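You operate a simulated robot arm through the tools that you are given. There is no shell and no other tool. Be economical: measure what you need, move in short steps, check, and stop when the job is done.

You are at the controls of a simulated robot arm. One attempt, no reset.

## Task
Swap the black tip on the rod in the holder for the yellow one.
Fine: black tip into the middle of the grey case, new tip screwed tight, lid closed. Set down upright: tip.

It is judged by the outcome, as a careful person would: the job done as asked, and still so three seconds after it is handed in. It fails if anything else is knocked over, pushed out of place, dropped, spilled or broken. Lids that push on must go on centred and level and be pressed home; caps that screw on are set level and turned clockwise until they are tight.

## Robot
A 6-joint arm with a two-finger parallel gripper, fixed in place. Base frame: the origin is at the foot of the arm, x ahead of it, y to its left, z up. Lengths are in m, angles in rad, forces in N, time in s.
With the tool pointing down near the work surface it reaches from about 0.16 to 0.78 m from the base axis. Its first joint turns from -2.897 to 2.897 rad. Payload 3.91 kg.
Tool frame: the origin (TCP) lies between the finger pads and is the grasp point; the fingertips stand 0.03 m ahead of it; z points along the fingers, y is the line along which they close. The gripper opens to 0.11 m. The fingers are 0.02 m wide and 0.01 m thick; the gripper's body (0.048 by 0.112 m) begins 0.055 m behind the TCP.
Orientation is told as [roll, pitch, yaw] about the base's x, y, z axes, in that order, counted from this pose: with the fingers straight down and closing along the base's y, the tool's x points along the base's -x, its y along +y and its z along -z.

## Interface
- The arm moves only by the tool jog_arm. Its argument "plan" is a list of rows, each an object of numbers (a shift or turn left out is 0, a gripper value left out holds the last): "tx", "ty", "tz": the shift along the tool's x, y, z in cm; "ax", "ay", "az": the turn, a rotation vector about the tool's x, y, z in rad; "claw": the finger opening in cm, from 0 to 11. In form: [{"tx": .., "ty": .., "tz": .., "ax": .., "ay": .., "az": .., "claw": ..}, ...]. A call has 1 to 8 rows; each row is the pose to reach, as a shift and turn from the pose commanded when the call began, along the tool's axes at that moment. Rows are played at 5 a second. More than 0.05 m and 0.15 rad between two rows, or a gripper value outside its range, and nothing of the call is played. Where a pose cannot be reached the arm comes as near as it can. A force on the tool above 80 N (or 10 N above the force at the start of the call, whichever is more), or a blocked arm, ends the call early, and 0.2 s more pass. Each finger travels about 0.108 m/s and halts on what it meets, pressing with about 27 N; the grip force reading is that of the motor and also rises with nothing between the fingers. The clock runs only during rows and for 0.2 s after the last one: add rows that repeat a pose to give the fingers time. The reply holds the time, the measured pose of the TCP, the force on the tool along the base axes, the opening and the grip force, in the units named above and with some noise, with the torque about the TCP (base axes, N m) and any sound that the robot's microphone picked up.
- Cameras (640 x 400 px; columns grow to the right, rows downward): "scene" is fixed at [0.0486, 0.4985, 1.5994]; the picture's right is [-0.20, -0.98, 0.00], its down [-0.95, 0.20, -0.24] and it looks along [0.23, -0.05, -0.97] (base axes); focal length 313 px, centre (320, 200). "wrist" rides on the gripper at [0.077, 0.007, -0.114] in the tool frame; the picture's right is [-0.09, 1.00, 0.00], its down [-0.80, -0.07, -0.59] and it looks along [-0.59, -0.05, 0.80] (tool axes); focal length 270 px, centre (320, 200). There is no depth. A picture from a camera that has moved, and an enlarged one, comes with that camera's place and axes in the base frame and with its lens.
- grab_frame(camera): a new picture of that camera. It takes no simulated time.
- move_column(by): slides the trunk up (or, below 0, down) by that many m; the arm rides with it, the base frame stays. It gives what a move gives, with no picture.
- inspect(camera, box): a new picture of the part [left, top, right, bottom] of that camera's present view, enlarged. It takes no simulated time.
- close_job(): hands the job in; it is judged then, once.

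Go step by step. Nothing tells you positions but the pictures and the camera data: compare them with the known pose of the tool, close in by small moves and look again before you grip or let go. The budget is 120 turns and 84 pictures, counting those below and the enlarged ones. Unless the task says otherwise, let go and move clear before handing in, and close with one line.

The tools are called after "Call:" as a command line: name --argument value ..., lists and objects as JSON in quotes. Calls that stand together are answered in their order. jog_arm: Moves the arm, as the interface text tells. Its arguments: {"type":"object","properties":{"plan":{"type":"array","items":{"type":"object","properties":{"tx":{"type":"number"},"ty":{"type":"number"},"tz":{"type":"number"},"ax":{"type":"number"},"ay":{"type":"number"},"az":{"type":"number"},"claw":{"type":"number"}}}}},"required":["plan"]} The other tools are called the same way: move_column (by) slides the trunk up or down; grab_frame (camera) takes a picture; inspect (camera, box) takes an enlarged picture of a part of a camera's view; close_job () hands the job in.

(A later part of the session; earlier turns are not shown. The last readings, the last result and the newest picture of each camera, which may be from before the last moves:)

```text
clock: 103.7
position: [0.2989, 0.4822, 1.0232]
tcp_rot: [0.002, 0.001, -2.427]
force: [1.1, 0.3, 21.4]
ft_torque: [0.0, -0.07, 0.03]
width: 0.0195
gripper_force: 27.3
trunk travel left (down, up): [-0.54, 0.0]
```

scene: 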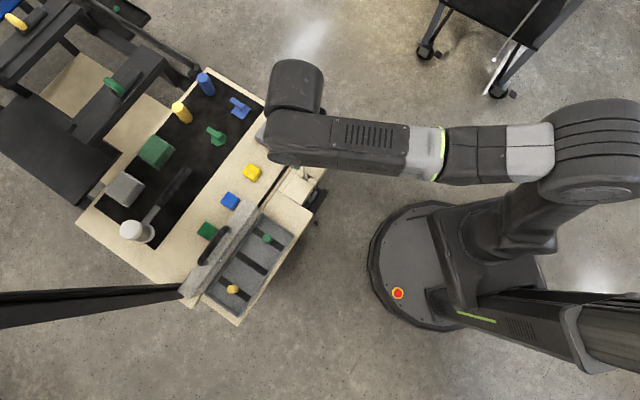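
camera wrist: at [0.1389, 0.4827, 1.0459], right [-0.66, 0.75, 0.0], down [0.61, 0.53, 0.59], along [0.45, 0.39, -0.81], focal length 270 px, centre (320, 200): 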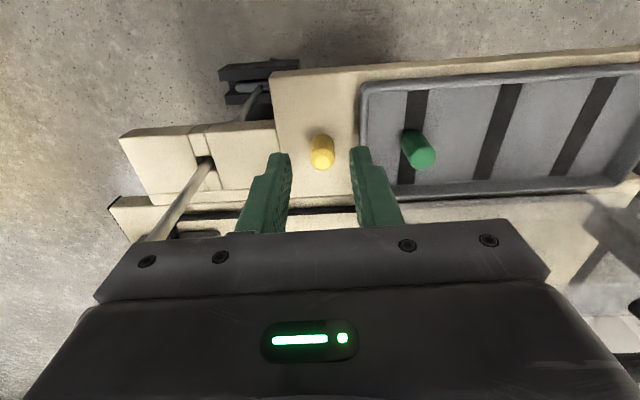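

Call:
jog_arm --plan '[{"tz": -0.1}, {"tz": -0.1, "az": 0.15}, {"tz": -0.1, "az": 0.3}, {"tz": -0.05, "az": 0.45}, {"tz": -0.05, "az": 0.6}, {"tz": 0, "az": 0.75}]'

Call:
inspect --camera "wrist" --box '[220, 60, 420, 240]'

```text
clock: 105.1
position: [0.2979, 0.4843, 1.0237]
tcp_rot: [0.0, 0.001, 3.103]
force: [-1.3, -0.3, 5.4]
ft_torque: [0.01, -0.03, 0.04]
width: 0.0187
gripper_force: 26.7
trunk travel left (down, up): [-0.54, 0.0]
```

```text
2.22 times, centred on (320, 150) of wrist
camera zoom: at [0.3748, 0.473, 1.1397], right [-0.13, -0.99, 0.0], down [-0.8, 0.1, 0.59], along [-0.59, 0.07, -0.8], focal length 601 px, centre (320, 311)
```

zoom: 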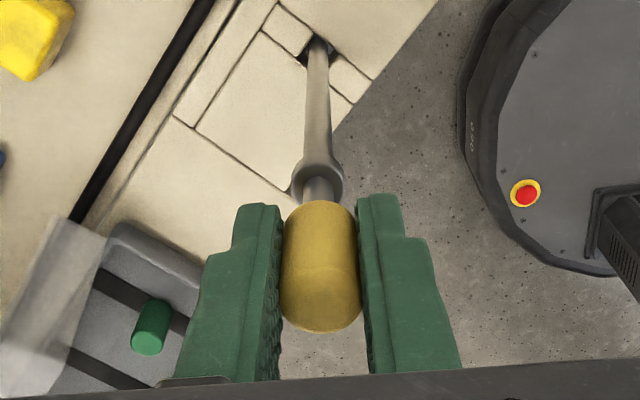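

The tip is resting on the 22 mm stub's top (z ≈ 1.000), about 1 mm off-axis, so it hasn't slipped over yet. I'll do a small lateral search under light downward pressure.

Call:
jog_arm --plan '[{"ty": -0.05}, {"ty": -0.1}, {"ty": -0.1, "tz": 0.2}, {"ty": -0.1, "tz": 0.3}]'

```text
clock: 106.1
position: [0.2982, 0.4842, 1.0213]
tcp_rot: [-0.003, 0.002, 3.108]
force: [-1.1, 1.3, 21.9]
ft_torque: [0.03, -0.07, 0.05]
width: 0.0185
gripper_force: 27.0
trunk travel left (down, up): [-0.54, 0.0]
```

Call:
jog_arm --plan '[{"tz": -0.3}, {"tz": -0.5}]'

Call:
inspect --camera "wrist" --box '[285, 110, 355, 155]'

```text
clock: 106.7
position: [0.2988, 0.4825, 1.025]
tcp_rot: [0.001, -0.001, 3.105]
force: [-1.2, 0.2, -0.3]
ft_torque: [-0.01, -0.04, 0.01]
width: 0.0184
gripper_force: 26.7
trunk travel left (down, up): [-0.54, 0.0]
```

```text
8.89 times, centred on (320, 132) of wrist
camera zoom: at [0.375, 0.4738, 1.1402], right [-0.12, -0.99, 0.0], down [-0.8, 0.1, 0.6], along [-0.59, 0.07, -0.8], focal length 2402 px, centre (320, 800)
```

zoom: 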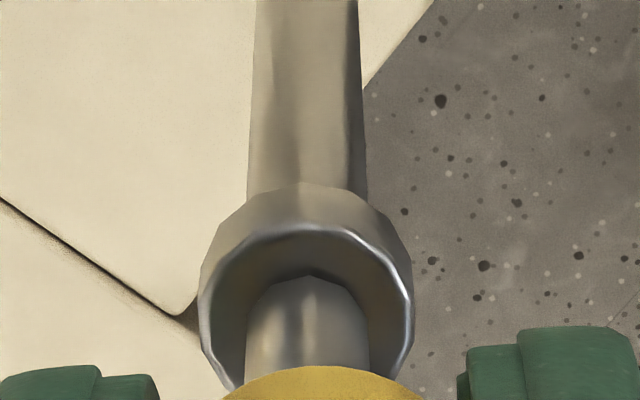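

The close-up shows the stub about 0.9 mm off in +y. The pose readings suggest about +1 mm in x as well. I'll shift both and press lightly again.

Call:
jog_arm --plan '[{"tx": 0.1, "ty": -0.09}, {"tx": 0.1, "ty": -0.09, "tz": 0.25}, {"tx": 0.1, "ty": -0.09, "tz": 0.45}, {"tx": 0.1, "ty": -0.09, "tz": 0.6}]'

```text
clock: 107.7
position: [0.2999, 0.485, 1.019]
tcp_rot: [0.003, -0.001, 3.107]
force: [-0.7, -0.2, 0.1]
ft_torque: [0.0, -0.02, -0.03]
width: 0.0182
gripper_force: 26.9
trunk travel left (down, up): [-0.54, 0.0]
```

It went over: no force at z = 1.019. I'll continue down gently.

Call:
jog_arm --plan '[{"tz": 0.3}, {"tz": 0.6}, {"tz": 0.9}, {"tz": 1.2}]'

```text
clock: 108.7
position: [0.2992, 0.4853, 1.0091]
tcp_rot: [-0.002, -0.001, 3.106]
force: [1.0, -0.6, 9.3]
ft_torque: [-0.04, 0.01, 0.0]
width: 0.0188
gripper_force: 27.1
trunk travel left (down, up): [-0.54, 0.0]
```

Call:
jog_arm --plan '[{"az": 0.15}, {"az": 0.3}, {"az": 0.45}, {"az": 0.6}, {"az": 0.75}, {"az": 0.9}, {"az": 1.05}, {"az": 1.2}]'

Call:
inspect --camera "wrist" --box '[250, 90, 390, 190]'

```text
clock: 110.5
position: [0.3001, 0.485, 1.008]
tcp_rot: [-0.002, -0.002, 1.904]
force: [1.2, -1.3, 21.3]
ft_torque: [-0.04, -0.01, 0.0]
width: 0.0187
gripper_force: 26.7
trunk travel left (down, up): [-0.54, 0.0]
```

```text
4.00 times, centred on (320, 140) of wrist
camera zoom: at [0.3177, 0.4087, 1.1243], right [-0.97, -0.24, 0.0], down [-0.2, 0.78, 0.6], along [-0.14, 0.58, -0.8], focal length 1081 px, centre (320, 440)
```

zoom: 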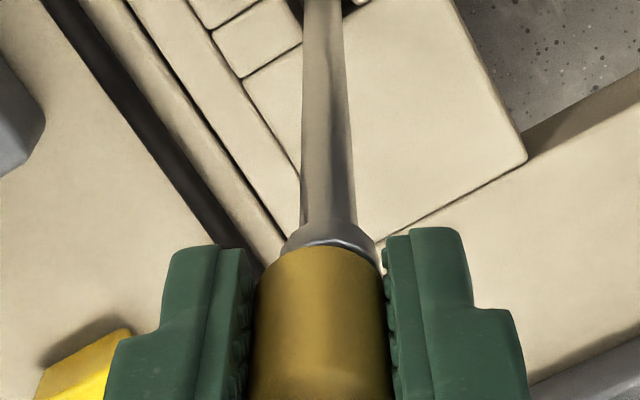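

The tip is down near the collar. I'll keep turning clockwise under light pressure and watch the torque.

Call:
jog_arm --plan '[{"az": 0.15}, {"az": 0.3}, {"az": 0.45}, {"az": 0.6}, {"az": 0.75}, {"az": 0.9}, {"az": 1.05}, {"az": 1.2}]'

Call:
jog_arm --plan '[{"az": 0.15}, {"az": 0.3}, {"az": 0.45}, {"az": 0.6}, {"az": 0.75}, {"az": 0.9}, {"az": 1.05}, {"az": 1.2}]'

```text
clock: 112.3
position: [0.3004, 0.4848, 1.0077]
tcp_rot: [0.0, 0.001, 0.706]
force: [0.9, -0.1, 9.5]
ft_torque: [0.02, 0.0, 0.52]
width: 0.0239
gripper_force: 26.8
trunk travel left (down, up): [-0.54, 0.0]
```

```text
clock: 114.1
position: [0.2933, 0.4906, 1.0098]
tcp_rot: [0.004, -0.002, -0.494]
force: [-43.5, 24.5, 1.9]
ft_torque: [0.38, 0.83, 0.69]
width: 0.0155
gripper_force: 26.5
trunk travel left (down, up): [-0.54, 0.0]
```

Torque appeared (0.52 N·m) and the grip began slipping over the tip's corners, so it is tight. Now there is a side load, so I'll look before moving.

Call:
inspect --camera "wrist" --box '[220, 60, 420, 240]'

```text
2.22 times, centred on (320, 150) of wrist
camera zoom: at [0.2285, 0.5313, 1.1245], right [0.55, 0.83, 0.0], down [0.67, -0.44, 0.6], along [0.5, -0.33, -0.8], focal length 601 px, centre (320, 311)
```

zoom: 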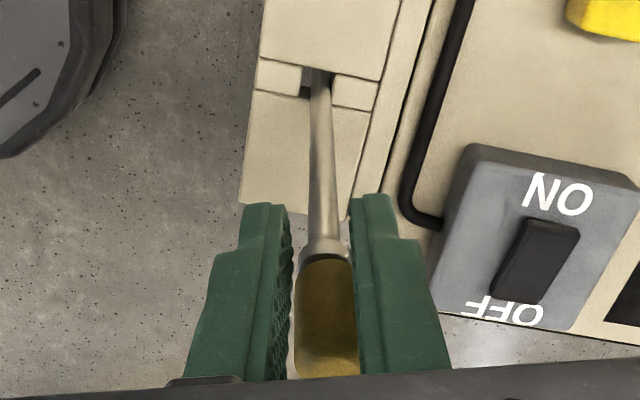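

The tip is seated on the collar and the fingers have wedged off its corner. I'll open to relieve the load and check that the tip sits straight.

Call:
jog_arm --plan '[{"claw": 2.5}, {"claw": 4.5}, {"claw": 4.5}]'

Call:
inspect --camera "wrist" --box '[220, 60, 420, 240]'

```text
clock: 114.9
position: [0.2982, 0.4875, 1.0082]
tcp_rot: [0.0, -0.001, -0.492]
force: [-0.9, -1.1, -0.1]
ft_torque: [0.02, 0.0, -0.03]
width: 0.045
gripper_force: 0.1
trunk travel left (down, up): [-0.54, 0.0]
```

```text
2.22 times, centred on (320, 150) of wrist
camera zoom: at [0.2328, 0.5279, 1.1236], right [0.55, 0.84, 0.0], down [0.67, -0.44, 0.6], along [0.5, -0.33, -0.8], focal length 601 px, centre (320, 311)
```

zoom: 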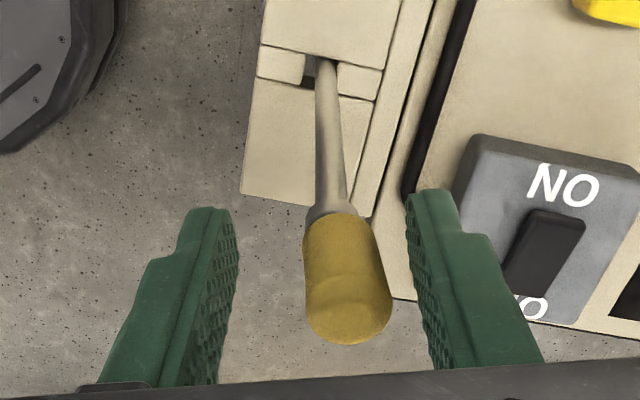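

The yellow tip sits down on the collar, in line with the rod. I'll recentre on it and do one short tightening check.

Call:
jog_arm --plan '[{"ty": 0.45, "tz": -0.5}, {"ty": 0.45, "tz": -0.5}, {"ty": 0.45, "tz": -0.5, "claw": 2.6}, {"ty": 0.45, "tz": -0.5, "claw": 0}, {"ty": 0.45, "tz": -0.5, "claw": 0}]'

Call:
jog_arm --plan '[{"az": 0.1}, {"az": 0.2}, {"az": 0.3}]'

```text
clock: 116.1
position: [0.3035, 0.489, 1.0127]
tcp_rot: [0.0, 0.0, -0.493]
force: [0.8, -1.0, -1.1]
ft_torque: [-0.09, 0.0, 0.06]
width: 0.0235
gripper_force: 26.9
trunk travel left (down, up): [-0.54, 0.0]
```

```text
clock: 116.9
position: [0.3031, 0.4903, 1.0137]
tcp_rot: [0.002, 0.001, -0.794]
force: [2.3, -2.7, 0.1]
ft_torque: [-0.12, -0.06, 0.47]
width: 0.0234
gripper_force: 26.9
trunk travel left (down, up): [-0.54, 0.0]
```

Call:
jog_arm --plan '[{"az": 0.12}, {"az": 0.24}, {"az": 0.36}, {"az": 0.48}]'

```text
clock: 117.9
position: [0.3029, 0.4899, 1.0121]
tcp_rot: [0.0, -0.001, -1.277]
force: [-0.6, -0.7, 0.7]
ft_torque: [-0.08, -0.01, 0.08]
width: 0.0188
gripper_force: 27.2
trunk travel left (down, up): [-0.54, 0.0]
```

Call:
jog_arm --plan '[{"az": 0.1}, {"az": 0.2}, {"az": 0.3}]'

```text
clock: 118.7
position: [0.3035, 0.4903, 1.0124]
tcp_rot: [-0.001, 0.0, -1.575]
force: [-0.9, 0.7, -1.8]
ft_torque: [-0.06, 0.05, 0.02]
width: 0.019
gripper_force: 27.4
trunk travel left (down, up): [-0.54, 0.0]
```

The readings are ambiguous: on the flats it turned 0.3 rad with almost no torque. I'll release, swing back half a turn, regrip on the flats and tighten again while watching the torque.

Call:
jog_arm --plan '[{"claw": 4.5}, {"az": -0.14}, {"az": -0.29}, {"az": -0.44}, {"az": -0.59}, {"az": -0.74}, {"az": -0.89}, {"az": -1.04}]'

Call:
jog_arm --plan '[{"az": -0.15}, {"az": -0.3}, {"az": -0.45}, {"az": -0.6}, {"az": -0.75}, {"az": -0.9}, {"az": -1.05}]'

Call:
jog_arm --plan '[{"az": -0.15}, {"az": -0.3}, {"az": -0.45}, {"az": -0.6}, {"az": -0.75}, {"az": -0.9}, {"az": -1.05}]'

Call:
inspect --camera "wrist" --box '[220, 60, 420, 240]'

```text
clock: 120.5
position: [0.3025, 0.4905, 1.013]
tcp_rot: [0.0, 0.001, -0.53]
force: [-0.3, -0.3, 0.3]
ft_torque: [0.0, 0.0, -0.02]
width: 0.0446
gripper_force: 0.1
trunk travel left (down, up): [-0.54, 0.0]
```

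```text
clock: 122.1
position: [0.3014, 0.4896, 1.0127]
tcp_rot: [0.0, -0.001, 0.52]
force: [0.2, -0.3, 0.6]
ft_torque: [-0.01, 0.01, -0.01]
width: 0.0452
gripper_force: 0.1
trunk travel left (down, up): [-0.54, 0.0]
```

```text
clock: 123.7
position: [0.3025, 0.4883, 1.0119]
tcp_rot: [0.0, -0.001, 1.569]
force: [-0.9, -0.4, -0.3]
ft_torque: [0.0, -0.01, 0.01]
width: 0.045
gripper_force: 0.0
trunk travel left (down, up): [-0.54, 0.0]
```

```text
2.22 times, centred on (320, 150) of wrist
camera zoom: at [0.2947, 0.4118, 1.1285], right [-1.0, 0.09, 0.0], down [0.07, 0.8, 0.59], along [0.05, 0.59, -0.8], focal length 601 px, centre (320, 311)
```

zoom: 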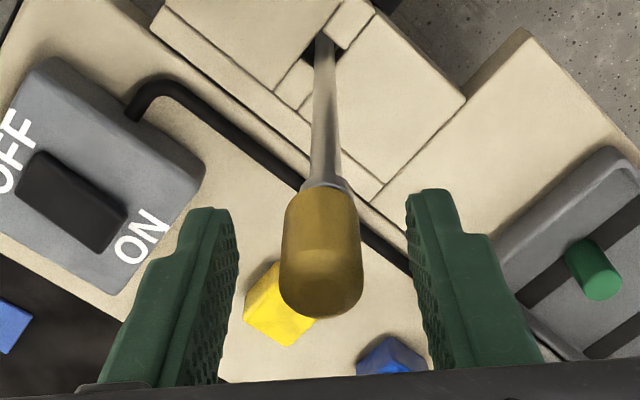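

Call:
jog_arm --plan '[{"claw": 2.6}, {"claw": 0}, {"claw": 0}, {"claw": 0}]'

Call:
jog_arm --plan '[{"az": 0.15}, {"az": 0.3}, {"az": 0.45}, {"az": 0.6}]'

```text
clock: 124.7
position: [0.3033, 0.4884, 1.0131]
tcp_rot: [0.001, -0.001, 1.566]
force: [-0.1, 1.2, -0.4]
ft_torque: [0.03, 0.04, -0.01]
width: 0.019
gripper_force: 26.7
trunk travel left (down, up): [-0.54, 0.0]
```

```text
clock: 125.7
position: [0.3032, 0.4907, 1.013]
tcp_rot: [-0.003, 0.001, 0.967]
force: [3.3, -2.3, -0.8]
ft_torque: [-0.01, -0.12, 0.66]
width: 0.0192
gripper_force: 26.6
trunk travel left (down, up): [-0.54, 0.0]
```

Torque is now 0.66 N·m with a solid grip on the flats, so it really is tightening. A little more.

Call:
jog_arm --plan '[{"az": 0.1}, {"az": 0.2}]'

```text
clock: 126.3
position: [0.3019, 0.4898, 1.0134]
tcp_rot: [0.0, 0.001, 0.766]
force: [5.5, -1.6, 1.1]
ft_torque: [-0.01, -0.15, 0.66]
width: 0.0224
gripper_force: 27.2
trunk travel left (down, up): [-0.54, 0.0]
```

The fingers now slip on the tip at 0.66 N·m, so it is screwed tight. I'll release, rise clear, and retreat to look for the black tip on the floor.

Call:
jog_arm --plan '[{"claw": 3}, {"claw": 5}, {"tz": -3}, {"tz": -7}, {"tz": -7}]'

Call:
jog_arm --plan '[{"tx": 4.5}, {"tx": 9}, {"tx": 13.5}, {"tx": 18}, {"tx": 22}, {"tx": 22}]'

Call:
move_column --by -0.3

Call:
grab_frame --camera "wrist"

```text
clock: 127.5
position: [0.3012, 0.4893, 1.0824]
tcp_rot: [0.0, -0.001, 0.767]
force: [-0.7, -0.1, -0.3]
ft_torque: [-0.01, 0.0, -0.01]
width: 0.0503
gripper_force: 0.1
trunk travel left (down, up): [-0.54, 0.0]
```

```text
clock: 128.9
position: [0.1439, 0.3379, 1.0835]
tcp_rot: [0.001, 0.0, 0.765]
force: [-0.5, -0.8, 0.9]
ft_torque: [0.02, 0.03, 0.02]
width: 0.0501
gripper_force: 0.0
trunk travel left (down, up): [-0.54, 0.0]
```

```text
clock: 131.9
position: [0.1434, 0.3373, 0.7822]
tcp_rot: [0.0, 0.001, 0.767]
force: [-0.1, 0.7, 0.4]
ft_torque: [0.03, -0.01, 0.01]
width: 0.0501
gripper_force: 0.0
trunk travel left (down, up): [-0.24, 0.3]
```

```text
7 pictures are left
camera wrist: at [0.0821, 0.2877, 0.8987], right [-0.63, 0.78, 0.0], down [0.63, 0.5, 0.59], along [0.46, 0.37, -0.8], focal length 270 px, centre (320, 200)
```

wrist: 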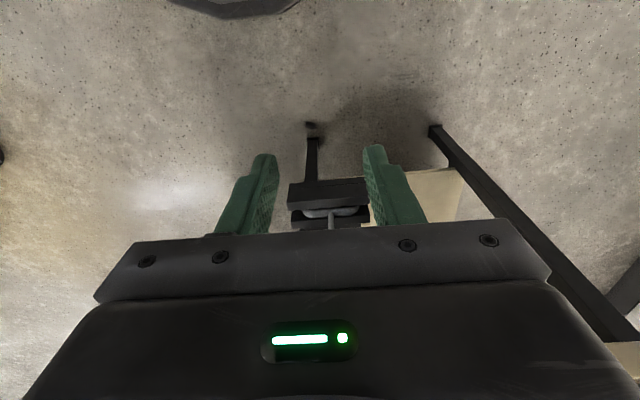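

The black tip lies on the floor in front of a bench leg, near (0.37, 0.48). I'll go down and see how far the arm reaches.

Call:
move_column --by -0.24

Call:
jog_arm --plan '[{"tx": -1, "tz": 4.5}, {"tx": -2, "tz": 9}, {"tx": -3, "tz": 13.5}, {"tx": -4, "tz": 18}, {"tx": -5, "tz": 22.5}, {"tx": -5, "tz": 22.5}]'

```text
clock: 134.4
position: [0.1431, 0.3371, 0.542]
tcp_rot: [0.0, 0.0, 0.765]
force: [-0.3, 0.3, 0.3]
ft_torque: [0.0, 0.03, -0.04]
width: 0.0499
gripper_force: 0.0
trunk travel left (down, up): [0.0, 0.54]
```

```text
clock: 135.8
position: [0.1792, 0.3719, 0.3174]
tcp_rot: [0.0, 0.0, 0.766]
force: [0.6, -0.4, -0.6]
ft_torque: [-0.04, 0.01, 0.01]
width: 0.0498
gripper_force: 0.0
trunk travel left (down, up): [0.0, 0.54]
```

Call:
jog_arm --plan '[{"tz": 4}, {"tz": 8}, {"tz": 10, "ay": -0.15}, {"tz": 10, "ay": -0.3}, {"tz": 10, "ay": -0.3}]'

Call:
grab_frame --camera "wrist"

```text
clock: 137.0
position: [0.1784, 0.3708, 0.2185]
tcp_rot: [-0.001, -0.302, 0.766]
force: [-0.1, 0.1, 0.6]
ft_torque: [0.01, -0.01, -0.02]
width: 0.0499
gripper_force: 0.2
out of reach, approached as far as the arm can: row 3, 4
trunk travel left (down, up): [0.0, 0.54]
```

```text
6 pictures are left
camera wrist: at [0.0965, 0.3012, 0.3054], right [-0.63, 0.78, 0.03], down [0.47, 0.36, 0.81], along [0.62, 0.52, -0.59], focal length 270 px, centre (320, 200)
```

wrist: 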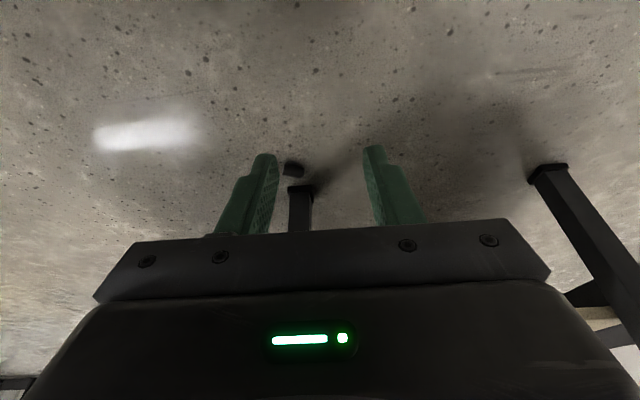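

Call:
inspect --camera "wrist" --box '[260, 145, 330, 195]'

```text
8.00 times, centred on (295, 170) of wrist
camera zoom: at [0.0965, 0.3012, 0.3054], right [-0.63, 0.78, 0.03], down [0.47, 0.36, 0.81], along [0.62, 0.52, -0.59], focal length 2162 px, centre (520, 440)
```

zoom: 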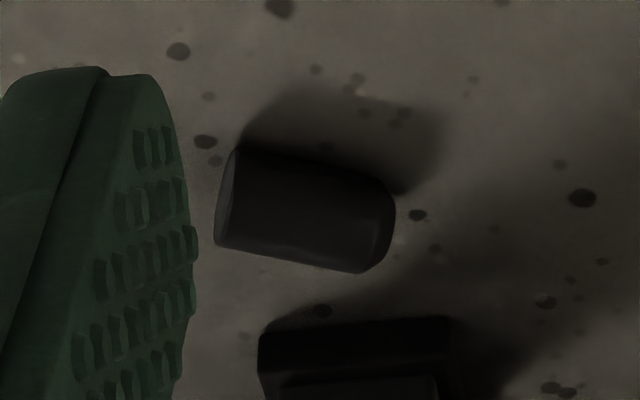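

The tip lies on its side on the floor about 5 cm in front of a bench leg, with its dome pointing along +y. I'll grip it end to end with the tool leaning back away from the leg, and carry it to open floor where it can be regripped.

Call:
jog_arm --plan '[{"ay": 0.15}, {"ay": 0.302}, {"ay": 0.302}]'

Call:
jog_arm --plan '[{"az": 0.14}, {"az": 0.28}, {"az": 0.382}, {"az": 0.382}]'

Call:
jog_arm --plan '[{"tx": -3.5, "ty": 0.5, "tz": 2, "ay": -0.1}, {"tx": -7, "ty": 1.1, "tz": 4, "ay": -0.2}, {"tx": -10.5, "ty": 1.6, "tz": 6, "ay": -0.3}, {"tx": -14, "ty": 2.2, "tz": 8, "ay": -0.4}, {"tx": -17.4, "ty": 2.7, "tz": 10.1, "ay": -0.4}, {"tx": -17.4, "ty": 2.7, "tz": 10.1, "ay": -0.4}]'

Call:
inspect --camera "wrist" --box '[220, 60, 420, 240]'

```text
refused: row 2 steps farther than a row can; nothing moved
```

```text
clock: 138.0
position: [0.1791, 0.3707, 0.218]
tcp_rot: [0.116, -0.276, 0.367]
force: [-0.6, 0.3, 0.0]
ft_torque: [0.0, -0.01, -0.01]
width: 0.0499
gripper_force: 0.1
trunk travel left (down, up): [0.0, 0.54]
```

```text
clock: 139.4
position: [0.3472, 0.4774, 0.1729]
tcp_rot: [0.142, -0.675, 0.313]
force: [0.1, -0.5, -0.1]
ft_torque: [0.0, 0.0, 0.02]
width: 0.0499
gripper_force: 0.0
trunk travel left (down, up): [0.0, 0.54]
```

```text
2.22 times, centred on (320, 150) of wrist
camera zoom: at [0.2241, 0.4267, 0.2145], right [-0.32, 0.93, 0.16], down [0.3, -0.07, 0.95], along [0.9, 0.35, -0.26], focal length 601 px, centre (320, 311)
```

zoom: 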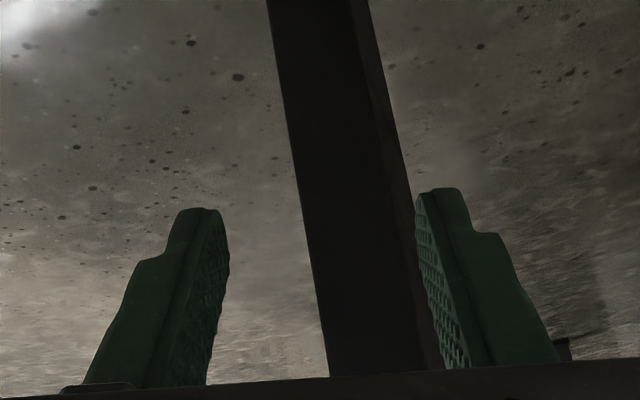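

One sub-move was refused for exceeding the turn limit, so the tool is tilted more than planned, but it is clear of the leg. I'll correct the orientation and back off slightly.

Call:
jog_arm --plan '[{"tx": 3, "ty": -0.5, "tz": -0.4}, {"tx": 6.2, "ty": -1.1, "tz": -0.9, "ax": 0.035, "ay": 0.093, "az": -0.014}, {"tx": 6.2, "ty": -1.1, "tz": -0.9, "ax": 0.07, "ay": 0.186, "az": -0.028}, {"tx": 6.2, "ty": -1.1, "tz": -0.9, "ax": 0.1047, "ay": 0.2787, "az": -0.0415}, {"tx": 6.2, "ty": -1.1, "tz": -0.9, "ax": 0.1047, "ay": 0.2787, "az": -0.0415}]'

Call:
inspect --camera "wrist" --box '[220, 60, 420, 240]'

```text
clock: 140.6
position: [0.2981, 0.4496, 0.139]
tcp_rot: [0.0, -0.398, 0.382]
force: [-1.0, -0.7, -0.3]
ft_torque: [0.02, 0.02, 0.0]
width: 0.0502
gripper_force: 0.0
trunk travel left (down, up): [0.0, 0.54]
```

```text
2.22 times, centred on (320, 150) of wrist
camera zoom: at [0.1886, 0.4118, 0.2164], right [-0.3, 0.95, 0.03], down [0.5, 0.12, 0.86], along [0.82, 0.27, -0.51], focal length 601 px, centre (320, 311)
```

zoom: 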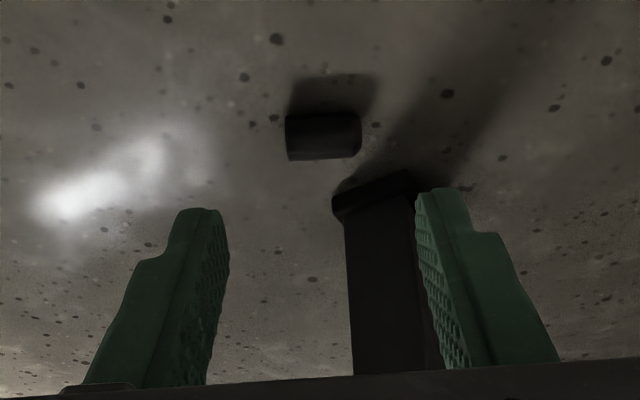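

The tool is aligned with the tip. I'll go in along the tool axis and close end to end.

Call:
jog_arm --plan '[{"tx": -0.75, "ty": -0.13, "tz": 4}, {"tx": -1.5, "ty": -0.13, "tz": 8}, {"tx": -2, "ty": -0.13, "tz": 11}, {"tx": -2.24, "ty": -0.13, "tz": 12.1}, {"tx": -2.24, "ty": -0.13, "tz": 12.1}]'

Call:
jog_arm --plan '[{"claw": 4}, {"claw": 2.5}, {"claw": 0}, {"claw": 0}]'

```text
clock: 141.8
position: [0.3639, 0.4733, 0.0364]
tcp_rot: [0.001, -0.399, 0.382]
force: [0.1, -0.4, -0.6]
ft_torque: [0.02, 0.03, -0.02]
width: 0.0498
gripper_force: 0.1
trunk travel left (down, up): [0.0, 0.54]
```

```text
clock: 142.8
position: [0.3637, 0.473, 0.0366]
tcp_rot: [0.0, -0.398, 0.381]
force: [0.1, 0.6, 0.0]
ft_torque: [-0.02, 0.01, -0.02]
width: 0.0327
gripper_force: 26.6
trunk travel left (down, up): [0.0, 0.54]
```

The tip is held end to end (32.7 mm). I'll back out from the leg, raise the trunk, and take it up to lay it on the free board area.

Call:
jog_arm --plan '[{"tx": 0.75, "tz": -4}, {"tx": 1.5, "tz": -8}, {"tx": 2.24, "tz": -12.1}, {"tx": 2.24, "tz": -12.1}]'

Call:
jog_arm --plan '[{"tx": 2.3, "ty": -1, "tz": -3.7}, {"tx": 4.6, "ty": -2, "tz": -7.4}, {"tx": 7, "ty": -2.9, "tz": -11.1}, {"tx": 9.3, "ty": -3.9, "tz": -14.8}, {"tx": 9.3, "ty": -3.9, "tz": -14.8}]'

Call:
move_column --by 0.54

Call:
jog_arm --plan '[{"tx": -1.5, "tz": -3.7}, {"tx": -3, "tz": -7.4}, {"tx": -4.5, "tz": -11}, {"tx": -6, "tz": -14.7}, {"tx": -7.8, "tz": -18.4}, {"tx": -7.8, "tz": -18.4}]'

Call:
jog_arm --plan '[{"ax": 0.0554, "az": 0.1313}, {"ax": 0.1109, "az": 0.2625}, {"ax": 0.1663, "az": 0.3938}, {"ax": 0.2217, "az": 0.525}, {"ax": 0.2772, "az": 0.6563}, {"ax": 0.3326, "az": 0.7875}, {"ax": 0.388, "az": 0.9188}, {"ax": 0.4435, "az": 1.05}]'

```text
clock: 143.8
position: [0.3003, 0.4476, 0.1405]
tcp_rot: [-0.001, -0.399, 0.383]
force: [0.5, -0.9, 0.0]
ft_torque: [0.01, 0.0, -0.01]
width: 0.0328
gripper_force: 27.2
trunk travel left (down, up): [0.0, 0.54]
```

```text
clock: 145.0
position: [0.1816, 0.3583, 0.2403]
tcp_rot: [0.0, -0.4, 0.383]
force: [0.2, -0.3, 0.5]
ft_torque: [0.03, 0.02, -0.04]
width: 0.0327
gripper_force: 27.2
trunk travel left (down, up): [0.0, 0.54]
```

```text
refused: 0.54 is not a number from -0.4 to 0.4
```

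```text
clock: 146.4
position: [0.1823, 0.3586, 0.4391]
tcp_rot: [-0.001, -0.398, 0.381]
force: [-0.5, 0.0, -0.7]
ft_torque: [0.03, 0.01, -0.01]
width: 0.0325
gripper_force: 26.8
trunk travel left (down, up): [0.0, 0.54]
```

```text
clock: 148.2
position: [0.182, 0.358, 0.4396]
tcp_rot: [0.001, -0.4, -0.761]
force: [-0.5, 0.8, -0.1]
ft_torque: [-0.03, -0.03, 0.0]
width: 0.0328
gripper_force: 27.3
trunk travel left (down, up): [0.0, 0.54]
```

Call:
move_column --by 0.4

Call:
move_column --by 0.12

Call:
jog_arm --plan '[{"tx": 2.75, "ty": 3.1, "tz": -1.16}, {"tx": 5.5, "ty": 6.3, "tz": -2.33}, {"tx": 8.25, "ty": 9.4, "tz": -3.5}, {"tx": 11, "ty": 12.6, "tz": -4.65}, {"tx": 11, "ty": 12.6, "tz": -4.65}]'

Call:
grab_frame --camera "wrist"

```text
clock: 152.0
position: [0.1805, 0.3594, 0.8386]
tcp_rot: [0.001, -0.4, -0.757]
force: [-0.7, -0.8, -0.2]
ft_torque: [0.02, 0.01, 0.01]
width: 0.0324
gripper_force: 27.3
trunk travel left (down, up): [-0.4, 0.14]
```

```text
clock: 153.5
position: [0.1822, 0.3585, 0.958]
tcp_rot: [-0.001, -0.399, -0.758]
force: [0.5, -0.5, -0.4]
ft_torque: [-0.03, 0.02, -0.03]
width: 0.0328
gripper_force: 27.0
trunk travel left (down, up): [-0.52, 0.02]
```

```text
clock: 154.7
position: [0.1824, 0.5328, 0.96]
tcp_rot: [-0.001, -0.401, -0.758]
force: [-1.0, -0.3, 0.3]
ft_torque: [0.0, -0.02, -0.01]
width: 0.0327
gripper_force: 27.1
trunk travel left (down, up): [-0.52, 0.02]
```

```text
2 pictures are left
camera wrist: at [0.1018, 0.6163, 1.0359], right [0.74, 0.67, 0.03], down [0.32, -0.4, 0.86], along [0.59, -0.63, -0.51], focal length 270 px, centre (320, 200)
```

wrist: 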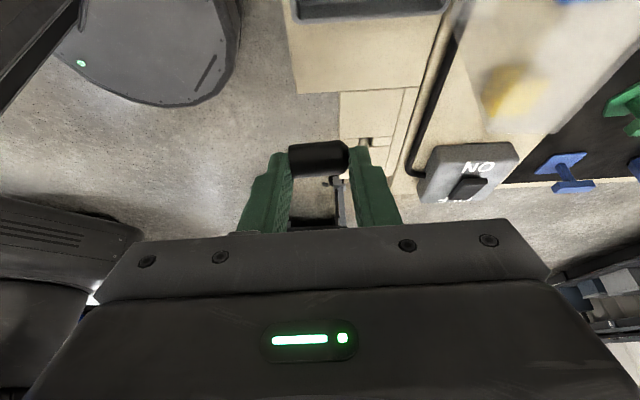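

I can see the black tip held with its dome to the right. I have only 2 pictures left, so from here I'll work mostly by computed poses and forces. I'm laying it on the board.

Call:
jog_arm --plan '[{"tx": 1, "ty": 1.5, "tz": 2.4}, {"tx": 2.5, "ty": 1.5, "tz": 5.9}, {"tx": 3.4, "ty": 1.5, "tz": 8.0}, {"tx": 3.63, "ty": 1.5, "tz": 8.6}, {"tx": 3.63, "ty": 1.5, "tz": 8.6}]'

```text
clock: 155.9
position: [0.1927, 0.544, 0.8645]
tcp_rot: [0.0, -0.399, -0.758]
force: [-0.4, 0.4, 0.8]
ft_torque: [0.01, -0.02, 0.0]
width: 0.0326
gripper_force: 26.3
trunk travel left (down, up): [-0.52, 0.02]
```

Call:
jog_arm --plan '[{"tx": 0.04, "tz": 0.09}, {"tx": 0.08, "tz": 0.18}, {"tx": 0.12, "tz": 0.28}]'

```text
clock: 156.7
position: [0.192, 0.5426, 0.8627]
tcp_rot: [0.001, -0.4, -0.758]
force: [-0.7, -0.9, -0.1]
ft_torque: [0.02, -0.01, -0.03]
width: 0.0327
gripper_force: 27.0
trunk travel left (down, up): [-0.52, 0.02]
```

Call:
jog_arm --plan '[{"tx": 0.04, "tz": 0.09}, {"tx": 0.08, "tz": 0.18}, {"tx": 0.12, "tz": 0.28}, {"tx": 0.16, "tz": 0.37}]'

```text
clock: 157.7
position: [0.1926, 0.5435, 0.86]
tcp_rot: [0.002, -0.401, -0.757]
force: [0.4, 0.0, 10.2]
ft_torque: [0.03, -0.11, -0.01]
width: 0.0325
gripper_force: 26.6
trunk travel left (down, up): [-0.52, 0.02]
```

The tip is down on the board. I'll release it, back out, and reorient to a vertical tool across the tip.

Call:
jog_arm --plan '[{"tz": -0.05, "claw": 4}, {"tz": -0.05, "claw": 5}, {"tz": -4.5}, {"tz": -9}, {"tx": -2, "tz": -8.2, "ay": 0.13}, {"tx": -4.2, "tz": -7.2, "ay": 0.26}, {"tx": -4.2, "tz": -7.2, "ay": 0.4}, {"tx": -4.2, "tz": -7.2, "ay": 0.4}]'

Call:
jog_arm --plan '[{"az": -0.14}, {"az": -0.28}, {"az": -0.42}, {"az": -0.56}, {"az": -0.7}, {"az": -0.84}, {"az": -0.98}, {"az": -1.1}]'

Call:
jog_arm --plan '[{"az": -0.14}, {"az": -0.28}, {"az": -0.42}, {"az": -0.471}, {"az": -0.471, "claw": 3.6}]'

```text
clock: 159.5
position: [0.197, 0.5328, 0.9328]
tcp_rot: [0.04, -0.254, -0.76]
force: [0.0, -0.1, 0.0]
ft_torque: [-0.01, 0.02, 0.0]
width: 0.0503
gripper_force: 0.0
out of reach, approached as far as the arm can: row 5, 6, 7, 8
trunk travel left (down, up): [-0.52, 0.02]
```

```text
clock: 161.3
position: [0.196, 0.5321, 0.9324]
tcp_rot: [-0.211, -0.146, 0.363]
force: [-0.1, 0.0, 0.1]
ft_torque: [0.0, 0.0, -0.01]
width: 0.0499
gripper_force: 0.1
trunk travel left (down, up): [-0.52, 0.02]
```

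```text
clock: 162.5
position: [0.1979, 0.5324, 0.9322]
tcp_rot: [-0.252, -0.039, 0.823]
force: [-0.4, -0.5, 0.0]
ft_torque: [-0.02, -0.03, -0.01]
width: 0.036
gripper_force: 0.0
trunk travel left (down, up): [-0.52, 0.02]
```

Call:
jog_arm --plan '[{"ax": -0.12, "ay": 0.02}, {"ax": -0.252, "ay": 0.039}, {"ax": -0.252, "ay": 0.039}]'

```text
clock: 163.3
position: [0.1972, 0.5335, 0.932]
tcp_rot: [-0.251, -0.038, 0.822]
force: [0.6, -0.2, 0.2]
ft_torque: [0.0, 0.0, 0.02]
width: 0.0358
gripper_force: 0.1
out of reach, approached as far as the arm can: row 1, 2, 3
trunk travel left (down, up): [-0.52, 0.02]
```

Call:
jog_arm --plan '[{"tx": -0.2, "ty": -1.1, "tz": -4.3}, {"tx": -0.4, "ty": -2.2, "tz": -8.6}, {"tx": -0.5, "ty": -3.2, "tz": -12.6}, {"tx": -0.5, "ty": -3.2, "tz": -12.6}]'

Call:
jog_arm --plan '[{"ax": -0.12, "ay": 0.02}, {"ax": -0.252, "ay": 0.039}, {"ax": -0.252, "ay": 0.039}]'

```text
clock: 164.3
position: [0.2001, 0.5309, 1.0613]
tcp_rot: [-0.277, -0.054, 0.826]
force: [-0.8, 0.2, 0.4]
ft_torque: [0.03, 0.0, -0.01]
width: 0.0361
gripper_force: 0.0
out of reach, approached as far as the arm can: row 2, 3, 4
trunk travel left (down, up): [-0.52, 0.02]
```

```text
clock: 165.1
position: [0.1996, 0.5307, 1.0615]
tcp_rot: [-0.277, -0.055, 0.825]
force: [0.6, -0.4, -0.6]
ft_torque: [0.01, 0.0, 0.01]
width: 0.0363
gripper_force: 0.0
out of reach, approached as far as the arm can: row 1, 2, 3
trunk travel left (down, up): [-0.52, 0.02]
```

Call:
jog_arm --plan '[{"tx": 4}, {"tx": 8}, {"tx": 12}, {"tx": 15}, {"tx": 15}]'

Call:
jog_arm --plan '[{"ax": -0.13, "ay": 0.02}, {"ax": -0.265, "ay": 0.05}, {"ax": -0.277, "ay": 0.055}]'

```text
clock: 166.3
position: [0.0977, 0.4213, 1.0516]
tcp_rot: [-0.278, -0.054, 0.828]
force: [-0.2, 0.1, -0.5]
ft_torque: [0.02, -0.02, -0.01]
width: 0.0359
gripper_force: 0.1
trunk travel left (down, up): [-0.52, 0.02]
```

```text
clock: 167.1
position: [0.0972, 0.4205, 1.0537]
tcp_rot: [-0.278, -0.057, 0.827]
force: [-0.6, -0.2, 0.4]
ft_torque: [-0.01, 0.01, 0.02]
width: 0.0359
gripper_force: 0.1
out of reach, approached as far as the arm can: row 1, 2, 3
trunk travel left (down, up): [-0.52, 0.02]
```

A wrist joint has wound to its limit. I'll unwind by retracing the rotations here, clear of the bench, then come upright the way that worked before.

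Call:
jog_arm --plan '[{"az": 0.14}, {"az": 0.28}, {"az": 0.42}, {"az": 0.56}, {"az": 0.7}, {"az": 0.84}, {"az": 0.98}, {"az": 1.12}]'

Call:
jog_arm --plan '[{"az": 0.14}, {"az": 0.28}, {"az": 0.42}, {"az": 0.45}]'

Call:
jog_arm --plan '[{"ay": -0.13}, {"ay": -0.13}]'

Call:
jog_arm --plan '[{"ax": -0.0554, "az": -0.1313}, {"ax": -0.1109, "az": -0.2625}, {"ax": -0.1663, "az": -0.3938}, {"ax": -0.2217, "az": -0.525}, {"ax": -0.2772, "az": -0.6563}, {"ax": -0.3326, "az": -0.7875}, {"ax": -0.388, "az": -0.9188}, {"ax": -0.4435, "az": -1.05}]'

```text
clock: 168.9
position: [0.0977, 0.4208, 1.0527]
tcp_rot: [-0.071, -0.274, -0.293]
force: [-0.3, 0.2, -0.2]
ft_torque: [0.02, -0.01, 0.01]
width: 0.0358
gripper_force: 0.0
trunk travel left (down, up): [-0.52, 0.02]
```

```text
clock: 169.9
position: [0.0973, 0.4207, 1.0522]
tcp_rot: [0.059, -0.278, -0.762]
force: [0.2, 0.4, 0.0]
ft_torque: [0.02, 0.01, 0.03]
width: 0.0357
gripper_force: 0.0
trunk travel left (down, up): [-0.52, 0.02]
```

```text
clock: 170.5
position: [0.0987, 0.4214, 1.0536]
tcp_rot: [0.058, -0.409, -0.768]
force: [0.2, -0.5, -0.6]
ft_torque: [0.05, -0.01, 0.01]
width: 0.0361
gripper_force: 0.2
trunk travel left (down, up): [-0.52, 0.02]
```

```text
clock: 172.3
position: [0.0987, 0.4217, 1.0531]
tcp_rot: [0.016, -0.455, 0.393]
force: [0.6, -0.5, 0.3]
ft_torque: [-0.03, -0.02, 0.03]
width: 0.0362
gripper_force: 0.0
trunk travel left (down, up): [-0.52, 0.02]
```

Call:
jog_arm --plan '[{"ay": 0.12}, {"ax": 0.016, "ay": 0.24}, {"ax": 0.016, "ay": 0.35}, {"ax": 0.016, "ay": 0.455}, {"ax": 0.016, "ay": 0.455}]'

Call:
jog_arm --plan '[{"az": -0.14}, {"az": -0.28}, {"az": -0.42}, {"az": -0.42}]'

```text
clock: 173.5
position: [0.0945, 0.4196, 1.0479]
tcp_rot: [-0.007, -0.237, 0.393]
force: [0.0, -0.1, -0.3]
ft_torque: [0.01, -0.02, 0.0]
width: 0.0359
gripper_force: 0.1
out of reach, approached as far as the arm can: row 2, 3, 4, 5
trunk travel left (down, up): [-0.52, 0.02]
```

```text
clock: 174.5
position: [0.0959, 0.4205, 1.0471]
tcp_rot: [-0.107, -0.217, 0.823]
force: [-0.4, 0.7, 0.9]
ft_torque: [-0.02, 0.01, 0.0]
width: 0.0359
gripper_force: 0.1
trunk travel left (down, up): [-0.52, 0.02]
```

Call:
jog_arm --plan '[{"tx": -1, "ty": -0.5, "tz": -4.6}, {"tx": -2, "ty": -1, "tz": -9.2}, {"tx": -3, "ty": -1.5, "tz": -13.8}, {"tx": -4, "ty": -2, "tz": -18.4}, {"tx": -4, "ty": -2, "tz": -18.4}]'

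Call:
jog_arm --plan '[{"ax": -0.05, "ay": 0.1}, {"ax": -0.107, "ay": 0.217}, {"ax": -0.107, "ay": 0.217}]'

```text
clock: 175.7
position: [0.0903, 0.4166, 1.2325]
tcp_rot: [-0.154, -0.253, 0.827]
force: [0.2, -0.7, 0.2]
ft_torque: [-0.01, 0.0, 0.01]
width: 0.036
gripper_force: 0.1
out of reach, approached as far as the arm can: row 1, 2, 3, 4, 5
trunk travel left (down, up): [-0.52, 0.02]
```

```text
clock: 176.5
position: [0.0895, 0.4141, 1.2233]
tcp_rot: [-0.211, -0.183, 0.827]
force: [-0.3, 0.4, 0.1]
ft_torque: [0.04, -0.01, 0.0]
width: 0.036
gripper_force: 0.1
out of reach, approached as far as the arm can: row 1, 2, 3
trunk travel left (down, up): [-0.52, 0.02]
```

The limit looks like a wrong arm branch, picked up during the floor reach. I'll go back down to that region, straighten the tool there, and come up again.

Call:
move_column --by -0.4

Call:
move_column --by -0.12

Call:
jog_arm --plan '[{"tx": 0.82, "ty": 0.93, "tz": 4.33}, {"tx": 1.64, "ty": 1.86, "tz": 8.66}, {"tx": 2.46, "ty": 2.79, "tz": 13}, {"tx": 3.28, "ty": 3.72, "tz": 17.3}, {"tx": 4.1, "ty": 4.65, "tz": 21.6}, {"tx": 4.92, "ty": 5.58, "tz": 26}]'

Call:
jog_arm --plan '[{"ax": -0.07, "ay": 0.06}, {"ax": -0.14, "ay": 0.12}, {"ax": -0.211, "ay": 0.183}, {"ax": -0.211, "ay": 0.183}]'

```text
clock: 180.3
position: [0.09, 0.4172, 0.8233]
tcp_rot: [-0.214, -0.184, 0.825]
force: [-0.7, 0.1, 0.4]
ft_torque: [0.03, 0.01, 0.02]
width: 0.0362
gripper_force: 0.1
trunk travel left (down, up): [-0.12, 0.42]
```

```text
clock: 181.8
position: [0.0892, 0.4168, 0.7046]
tcp_rot: [-0.213, -0.185, 0.826]
force: [0.8, 0.9, 0.5]
ft_torque: [0.01, 0.01, -0.03]
width: 0.0358
gripper_force: 0.1
trunk travel left (down, up): [0.0, 0.54]
```

```text
clock: 183.2
position: [0.09, 0.416, 0.4326]
tcp_rot: [-0.21, -0.183, 0.825]
force: [-0.3, 0.3, 0.3]
ft_torque: [0.0, 0.0, 0.0]
width: 0.036
gripper_force: 0.0
trunk travel left (down, up): [0.0, 0.54]
```

```text
clock: 184.2
position: [0.0893, 0.4163, 0.4329]
tcp_rot: [-0.139, -0.125, 0.813]
force: [1.0, 0.6, -0.3]
ft_torque: [0.0, 0.02, 0.04]
width: 0.0363
gripper_force: 0.1
out of reach, approached as far as the arm can: row 2, 3, 4
trunk travel left (down, up): [0.0, 0.54]
```

Call:
jog_arm --plan '[{"tx": 0.5, "ty": 0.55, "tz": 3.9}, {"tx": 1, "ty": 1.1, "tz": 7.8}, {"tx": 1.5, "ty": 1.65, "tz": 11.8}, {"tx": 2, "ty": 2.2, "tz": 15.7}, {"tx": 2.5, "ty": 2.75, "tz": 19.6}]'

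Call:
jog_arm --plan '[{"ax": -0.07, "ay": 0.06}, {"ax": -0.139, "ay": 0.125}, {"ax": -0.139, "ay": 0.125}]'

Call:
jog_arm --plan '[{"tz": -4.5}, {"tz": -9}, {"tz": -13.5}, {"tz": -18}, {"tz": -22.5}, {"tz": -27}, {"tz": -31.5}, {"tz": -36}]'

```text
clock: 185.4
position: [0.0903, 0.4159, 0.233]
tcp_rot: [-0.139, -0.124, 0.815]
force: [-0.3, -0.1, -0.2]
ft_torque: [0.02, 0.02, -0.01]
width: 0.0363
gripper_force: 0.0
trunk travel left (down, up): [0.0, 0.54]
```

```text
clock: 186.2
position: [0.0897, 0.4072, 0.2282]
tcp_rot: [-0.05, -0.052, 0.808]
force: [0.2, -0.7, 1.0]
ft_torque: [-0.02, 0.0, 0.01]
width: 0.0362
gripper_force: 0.1
out of reach, approached as far as the arm can: row 2, 3
trunk travel left (down, up): [0.0, 0.54]
```

```text
clock: 188.0
position: [0.0654, 0.4001, 0.5564]
tcp_rot: [-0.156, -0.182, 0.821]
force: [0.7, -0.4, -0.6]
ft_torque: [-0.04, -0.02, -0.01]
width: 0.0361
gripper_force: 0.1
out of reach, approached as far as the arm can: row 1, 2, 3, 4, 5, 6, 7, 8
trunk travel left (down, up): [0.0, 0.54]
```

Call:
jog_arm --plan '[{"tx": 0.3, "ty": 0.66, "tz": 4.18}, {"tx": 0.6, "ty": 1.32, "tz": 8.36}, {"tx": 0.9, "ty": 1.98, "tz": 12.5}, {"tx": 1.2, "ty": 2.64, "tz": 16.7}, {"tx": 1.5, "ty": 3.3, "tz": 20.9}, {"tx": 1.8, "ty": 3.96, "tz": 25.1}, {"tx": 2.1, "ty": 4.6, "tz": 29.3}, {"tx": 2.4, "ty": 5.3, "tz": 33.4}]'

Call:
jog_arm --plan '[{"tx": 0.7, "ty": 0.66, "tz": 4.1}, {"tx": 1.4, "ty": 1.3, "tz": 8.2}, {"tx": 1.4, "ty": 1.3, "tz": 8.2, "ax": -0.07, "ay": 0.1}, {"tx": 1.4, "ty": 1.3, "tz": 8.2, "ax": -0.15, "ay": 0.2}, {"tx": 1.4, "ty": 1.3, "tz": 8.2, "ax": -0.156, "ay": 0.32}, {"tx": 1.4, "ty": 1.3, "tz": 8.2, "ax": -0.156, "ay": 0.42}, {"tx": 1.4, "ty": 1.3, "tz": 8.2, "ax": -0.156, "ay": 0.42}]'

```text
clock: 189.8
position: [0.0899, 0.426, 0.2195]
tcp_rot: [-0.155, -0.184, 0.82]
force: [1.0, -0.1, -0.5]
ft_torque: [0.01, 0.01, -0.01]
width: 0.0359
gripper_force: 0.0
trunk travel left (down, up): [0.0, 0.54]
```

```text
clock: 191.4
position: [0.0907, 0.4264, 0.1357]
tcp_rot: [-0.047, -0.037, 0.804]
force: [0.2, -0.2, 0.0]
ft_torque: [-0.03, 0.0, 0.02]
width: 0.036
gripper_force: 0.2
out of reach, approached as far as the arm can: row 4, 5, 6, 7
trunk travel left (down, up): [0.0, 0.54]
```

The wrist's forearm-roll joint is stuck on its flipped side, which happened at the steep pose by the leg. I'll retrace that exact path in reverse to unwind it.

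Call:
jog_arm --plan '[{"az": 0.14}, {"az": 0.28}, {"az": 0.42}, {"az": 0.42}]'

Call:
jog_arm --plan '[{"tx": -4, "ty": -1.1, "ay": -0.09}, {"tx": -8, "ty": -2.2, "ay": -0.18}, {"tx": -12, "ty": -3.4, "ay": -0.27}, {"tx": -16, "ty": -4.5, "ay": -0.36}, {"tx": -20, "ty": -5.6, "ay": -0.36}, {"tx": -20, "ty": -5.6, "ay": -0.36}]'

Call:
jog_arm --plan '[{"tx": -2.2, "ty": 0.25, "tz": -0.3, "ax": -0.035, "ay": -0.093, "az": 0.014}, {"tx": -4.4, "ty": 0.5, "tz": -0.6, "ax": -0.07, "ay": -0.186, "az": 0.028}, {"tx": -6.4, "ty": 0.76, "tz": -0.95, "ax": -0.1047, "ay": -0.2787, "az": 0.0415}]'

Call:
jog_arm --plan '[{"tx": 2.5, "ty": -0.6, "tz": -3.2, "ay": 0.0}, {"tx": 4.9, "ty": -1.1, "tz": -6.4, "ay": 0.1}, {"tx": 7.3, "ty": -1.7, "tz": -9.7, "ay": 0.2}, {"tx": 9.8, "ty": -2.2, "tz": -12.9, "ay": 0.3}, {"tx": 12.2, "ty": -2.8, "tz": -16.1, "ay": 0.4}, {"tx": 12.2, "ty": -2.8, "tz": -16.1, "ay": 0.4}]'

Call:
jog_arm --plan '[{"ax": 0.05, "ay": 0.1}, {"ax": 0.1, "ay": 0.2}, {"ax": 0.11, "ay": 0.28}, {"ax": 0.11, "ay": 0.28}]'

```text
clock: 192.4
position: [0.0911, 0.4259, 0.1362]
tcp_rot: [-0.027, -0.053, 0.384]
force: [0.9, 0.2, 0.1]
ft_torque: [-0.02, -0.02, 0.03]
width: 0.0361
gripper_force: 0.0
trunk travel left (down, up): [0.0, 0.54]
```

```text
clock: 193.8
position: [0.2974, 0.4508, 0.1488]
tcp_rot: [-0.028, -0.411, 0.395]
force: [-0.1, 0.2, -0.1]
ft_torque: [-0.01, 0.02, -0.01]
width: 0.0361
gripper_force: 0.0
trunk travel left (down, up): [0.0, 0.54]
```

```text
clock: 194.6
position: [0.3461, 0.4789, 0.1811]
tcp_rot: [0.108, -0.691, 0.333]
force: [0.4, 0.1, 0.0]
ft_torque: [-0.01, 0.06, 0.02]
width: 0.036
gripper_force: 0.1
trunk travel left (down, up): [0.0, 0.54]
```

```text
clock: 196.0
position: [0.1762, 0.3726, 0.2264]
tcp_rot: [0.088, -0.289, 0.377]
force: [-0.1, 0.2, 0.0]
ft_torque: [-0.03, -0.01, -0.01]
width: 0.0363
gripper_force: 0.1
trunk travel left (down, up): [0.0, 0.54]
```

```text
clock: 197.0
position: [0.1737, 0.353, 0.2177]
tcp_rot: [-0.029, -0.078, 0.385]
force: [-0.7, 0.9, 0.0]
ft_torque: [-0.04, 0.03, -0.01]
width: 0.0358
gripper_force: 0.1
out of reach, approached as far as the arm can: row 1, 2, 3, 4
trunk travel left (down, up): [0.0, 0.54]
```

Call:
jog_arm --plan '[{"ay": -0.14}, {"ay": -0.28}, {"ay": -0.42}, {"ay": -0.56}, {"ay": -0.7}, {"ay": -0.84}, {"ay": -0.98}, {"ay": -1.12}]'

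Call:
jog_arm --plan '[{"ay": 0.14}, {"ay": 0.28}, {"ay": 0.42}, {"ay": 0.56}, {"ay": 0.7}, {"ay": 0.84}, {"ay": 0.98}, {"ay": 1.12}]'

Call:
jog_arm --plan '[{"tz": -4, "ax": -0.029, "ay": 0.078}, {"tz": -8, "ax": -0.029, "ay": 0.078}, {"tz": -12, "ax": -0.029, "ay": 0.078}, {"tz": -12, "ax": -0.029, "ay": 0.078}, {"tz": -12, "ax": -0.029, "ay": 0.078}, {"tz": -12, "ax": -0.029, "ay": 0.078}, {"tz": -12, "ax": -0.029, "ay": 0.078}, {"tz": -12, "ax": -0.029, "ay": 0.078}]'

```text
clock: 198.8
position: [0.1761, 0.3729, 0.2257]
tcp_rot: [-0.058, -1.132, 0.438]
force: [-0.2, 0.7, -1.1]
ft_torque: [0.03, 0.01, -0.01]
width: 0.0363
gripper_force: 0.0
trunk travel left (down, up): [0.0, 0.54]
```

```text
clock: 200.6
position: [0.174, 0.3634, 0.2203]
tcp_rot: [-0.036, -0.037, 0.386]
force: [0.3, 0.8, 0.5]
ft_torque: [0.03, 0.02, 0.03]
width: 0.0359
gripper_force: 0.0
out of reach, approached as far as the arm can: row 8
trunk travel left (down, up): [0.0, 0.54]
```

```text
clock: 202.4
position: [0.1629, 0.325, 0.3021]
tcp_rot: [-0.045, -0.045, 0.389]
force: [-0.6, -1.4, -0.9]
ft_torque: [-0.01, 0.04, -0.02]
width: 0.0357
gripper_force: 0.0
out of reach, approached as far as the arm can: row 1, 2, 3, 4
trunk travel left (down, up): [0.0, 0.54]
```

Call:
jog_arm --plan '[{"ax": -0.045, "ay": 0.045}, {"ax": -0.045, "ay": 0.045, "tz": -4}, {"ax": -0.045, "ay": 0.045, "tz": -8}, {"ax": -0.045, "ay": 0.045, "tz": -12}, {"ax": -0.045, "ay": 0.045, "tz": -16}, {"ax": -0.045, "ay": 0.045, "tz": -20}, {"ax": -0.045, "ay": 0.045, "tz": -20}]'

```text
clock: 204.0
position: [0.1792, 0.3354, 0.4533]
tcp_rot: [-0.1, -0.142, 0.395]
force: [-0.9, -0.6, 0.7]
ft_torque: [-0.04, 0.04, -0.02]
width: 0.0359
gripper_force: 0.0
out of reach, approached as far as the arm can: row 1, 2, 3, 4, 5, 6, 7
trunk travel left (down, up): [0.0, 0.54]
```

The arm passed its wrist singularity off-plane. If I straighten exactly in the arm's radial plane, the wrist should pass back through it cleanly, so I'll set yaw to the radial direction with a clear outward lean and then straighten.

Call:
jog_arm --plan '[{"tx": 0.6, "ty": 0.45, "tz": 4.3}, {"tx": 1.2, "ty": 0.9, "tz": 8.7, "ax": -0.05, "ay": -0.1}, {"tx": 1.9, "ty": 1.3, "tz": 13, "ax": -0.1, "ay": -0.2}, {"tx": 2.5, "ty": 1.8, "tz": 17.3, "ax": -0.1, "ay": -0.33}, {"tx": 3.1, "ty": 2.2, "tz": 21.7, "ax": -0.1, "ay": -0.46}, {"tx": 3.1, "ty": 2.2, "tz": 21.7, "ax": -0.1, "ay": -0.46}]'

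Call:
jog_arm --plan '[{"ax": -0.077, "az": -0.113}, {"ax": -0.155, "az": -0.226}, {"ax": -0.232, "az": -0.339}, {"ax": -0.31, "az": -0.452}, {"ax": -0.387, "az": -0.565}, {"ax": -0.387, "az": -0.565}]'

```text
clock: 205.4
position: [0.1803, 0.3382, 0.2337]
tcp_rot: [-0.008, -0.603, 0.42]
force: [0.2, 0.6, -0.3]
ft_torque: [-0.03, 0.0, -0.01]
width: 0.0359
gripper_force: 0.0
trunk travel left (down, up): [0.0, 0.54]
```

```text
clock: 206.8
position: [0.1791, 0.3374, 0.234]
tcp_rot: [-0.008, -0.599, 1.104]
force: [-0.8, 0.1, 0.2]
ft_torque: [0.0, -0.02, 0.0]
width: 0.0359
gripper_force: 0.1
trunk travel left (down, up): [0.0, 0.54]
```

Call:
jog_arm --plan '[{"ax": 0.004, "az": 0.017}, {"ax": 0.004, "az": 0.017}]'

Call:
jog_arm --plan '[{"ay": 0.1}, {"ay": 0.2}, {"ay": 0.3}, {"ay": 0.4}, {"ay": 0.5}, {"ay": 0.6}, {"ay": 0.6}]'

Call:
jog_arm --plan '[{"tz": -4.5}, {"tz": -9}, {"tz": -13.5}, {"tz": -18}, {"tz": -22.5}, {"tz": -27}, {"tz": -31.5}]'

```text
clock: 207.4
position: [0.1796, 0.3365, 0.235]
tcp_rot: [0.001, -0.598, 1.082]
force: [0.3, -0.2, -0.2]
ft_torque: [0.03, -0.01, -0.02]
width: 0.0362
gripper_force: 0.1
trunk travel left (down, up): [0.0, 0.54]
```

```text
clock: 209.0
position: [0.1788, 0.3362, 0.2352]
tcp_rot: [0.0, 0.003, 1.082]
force: [-0.1, 0.1, 0.5]
ft_torque: [-0.03, -0.01, -0.02]
width: 0.0358
gripper_force: 0.1
out of reach, approached as far as the arm can: row 5, 6
trunk travel left (down, up): [0.0, 0.54]
```

```text
clock: 210.6
position: [0.18, 0.3365, 0.5488]
tcp_rot: [0.0, 0.001, 1.084]
force: [0.0, -0.2, -0.3]
ft_torque: [0.0, 0.02, 0.0]
width: 0.0362
gripper_force: 0.0
trunk travel left (down, up): [0.0, 0.54]
```

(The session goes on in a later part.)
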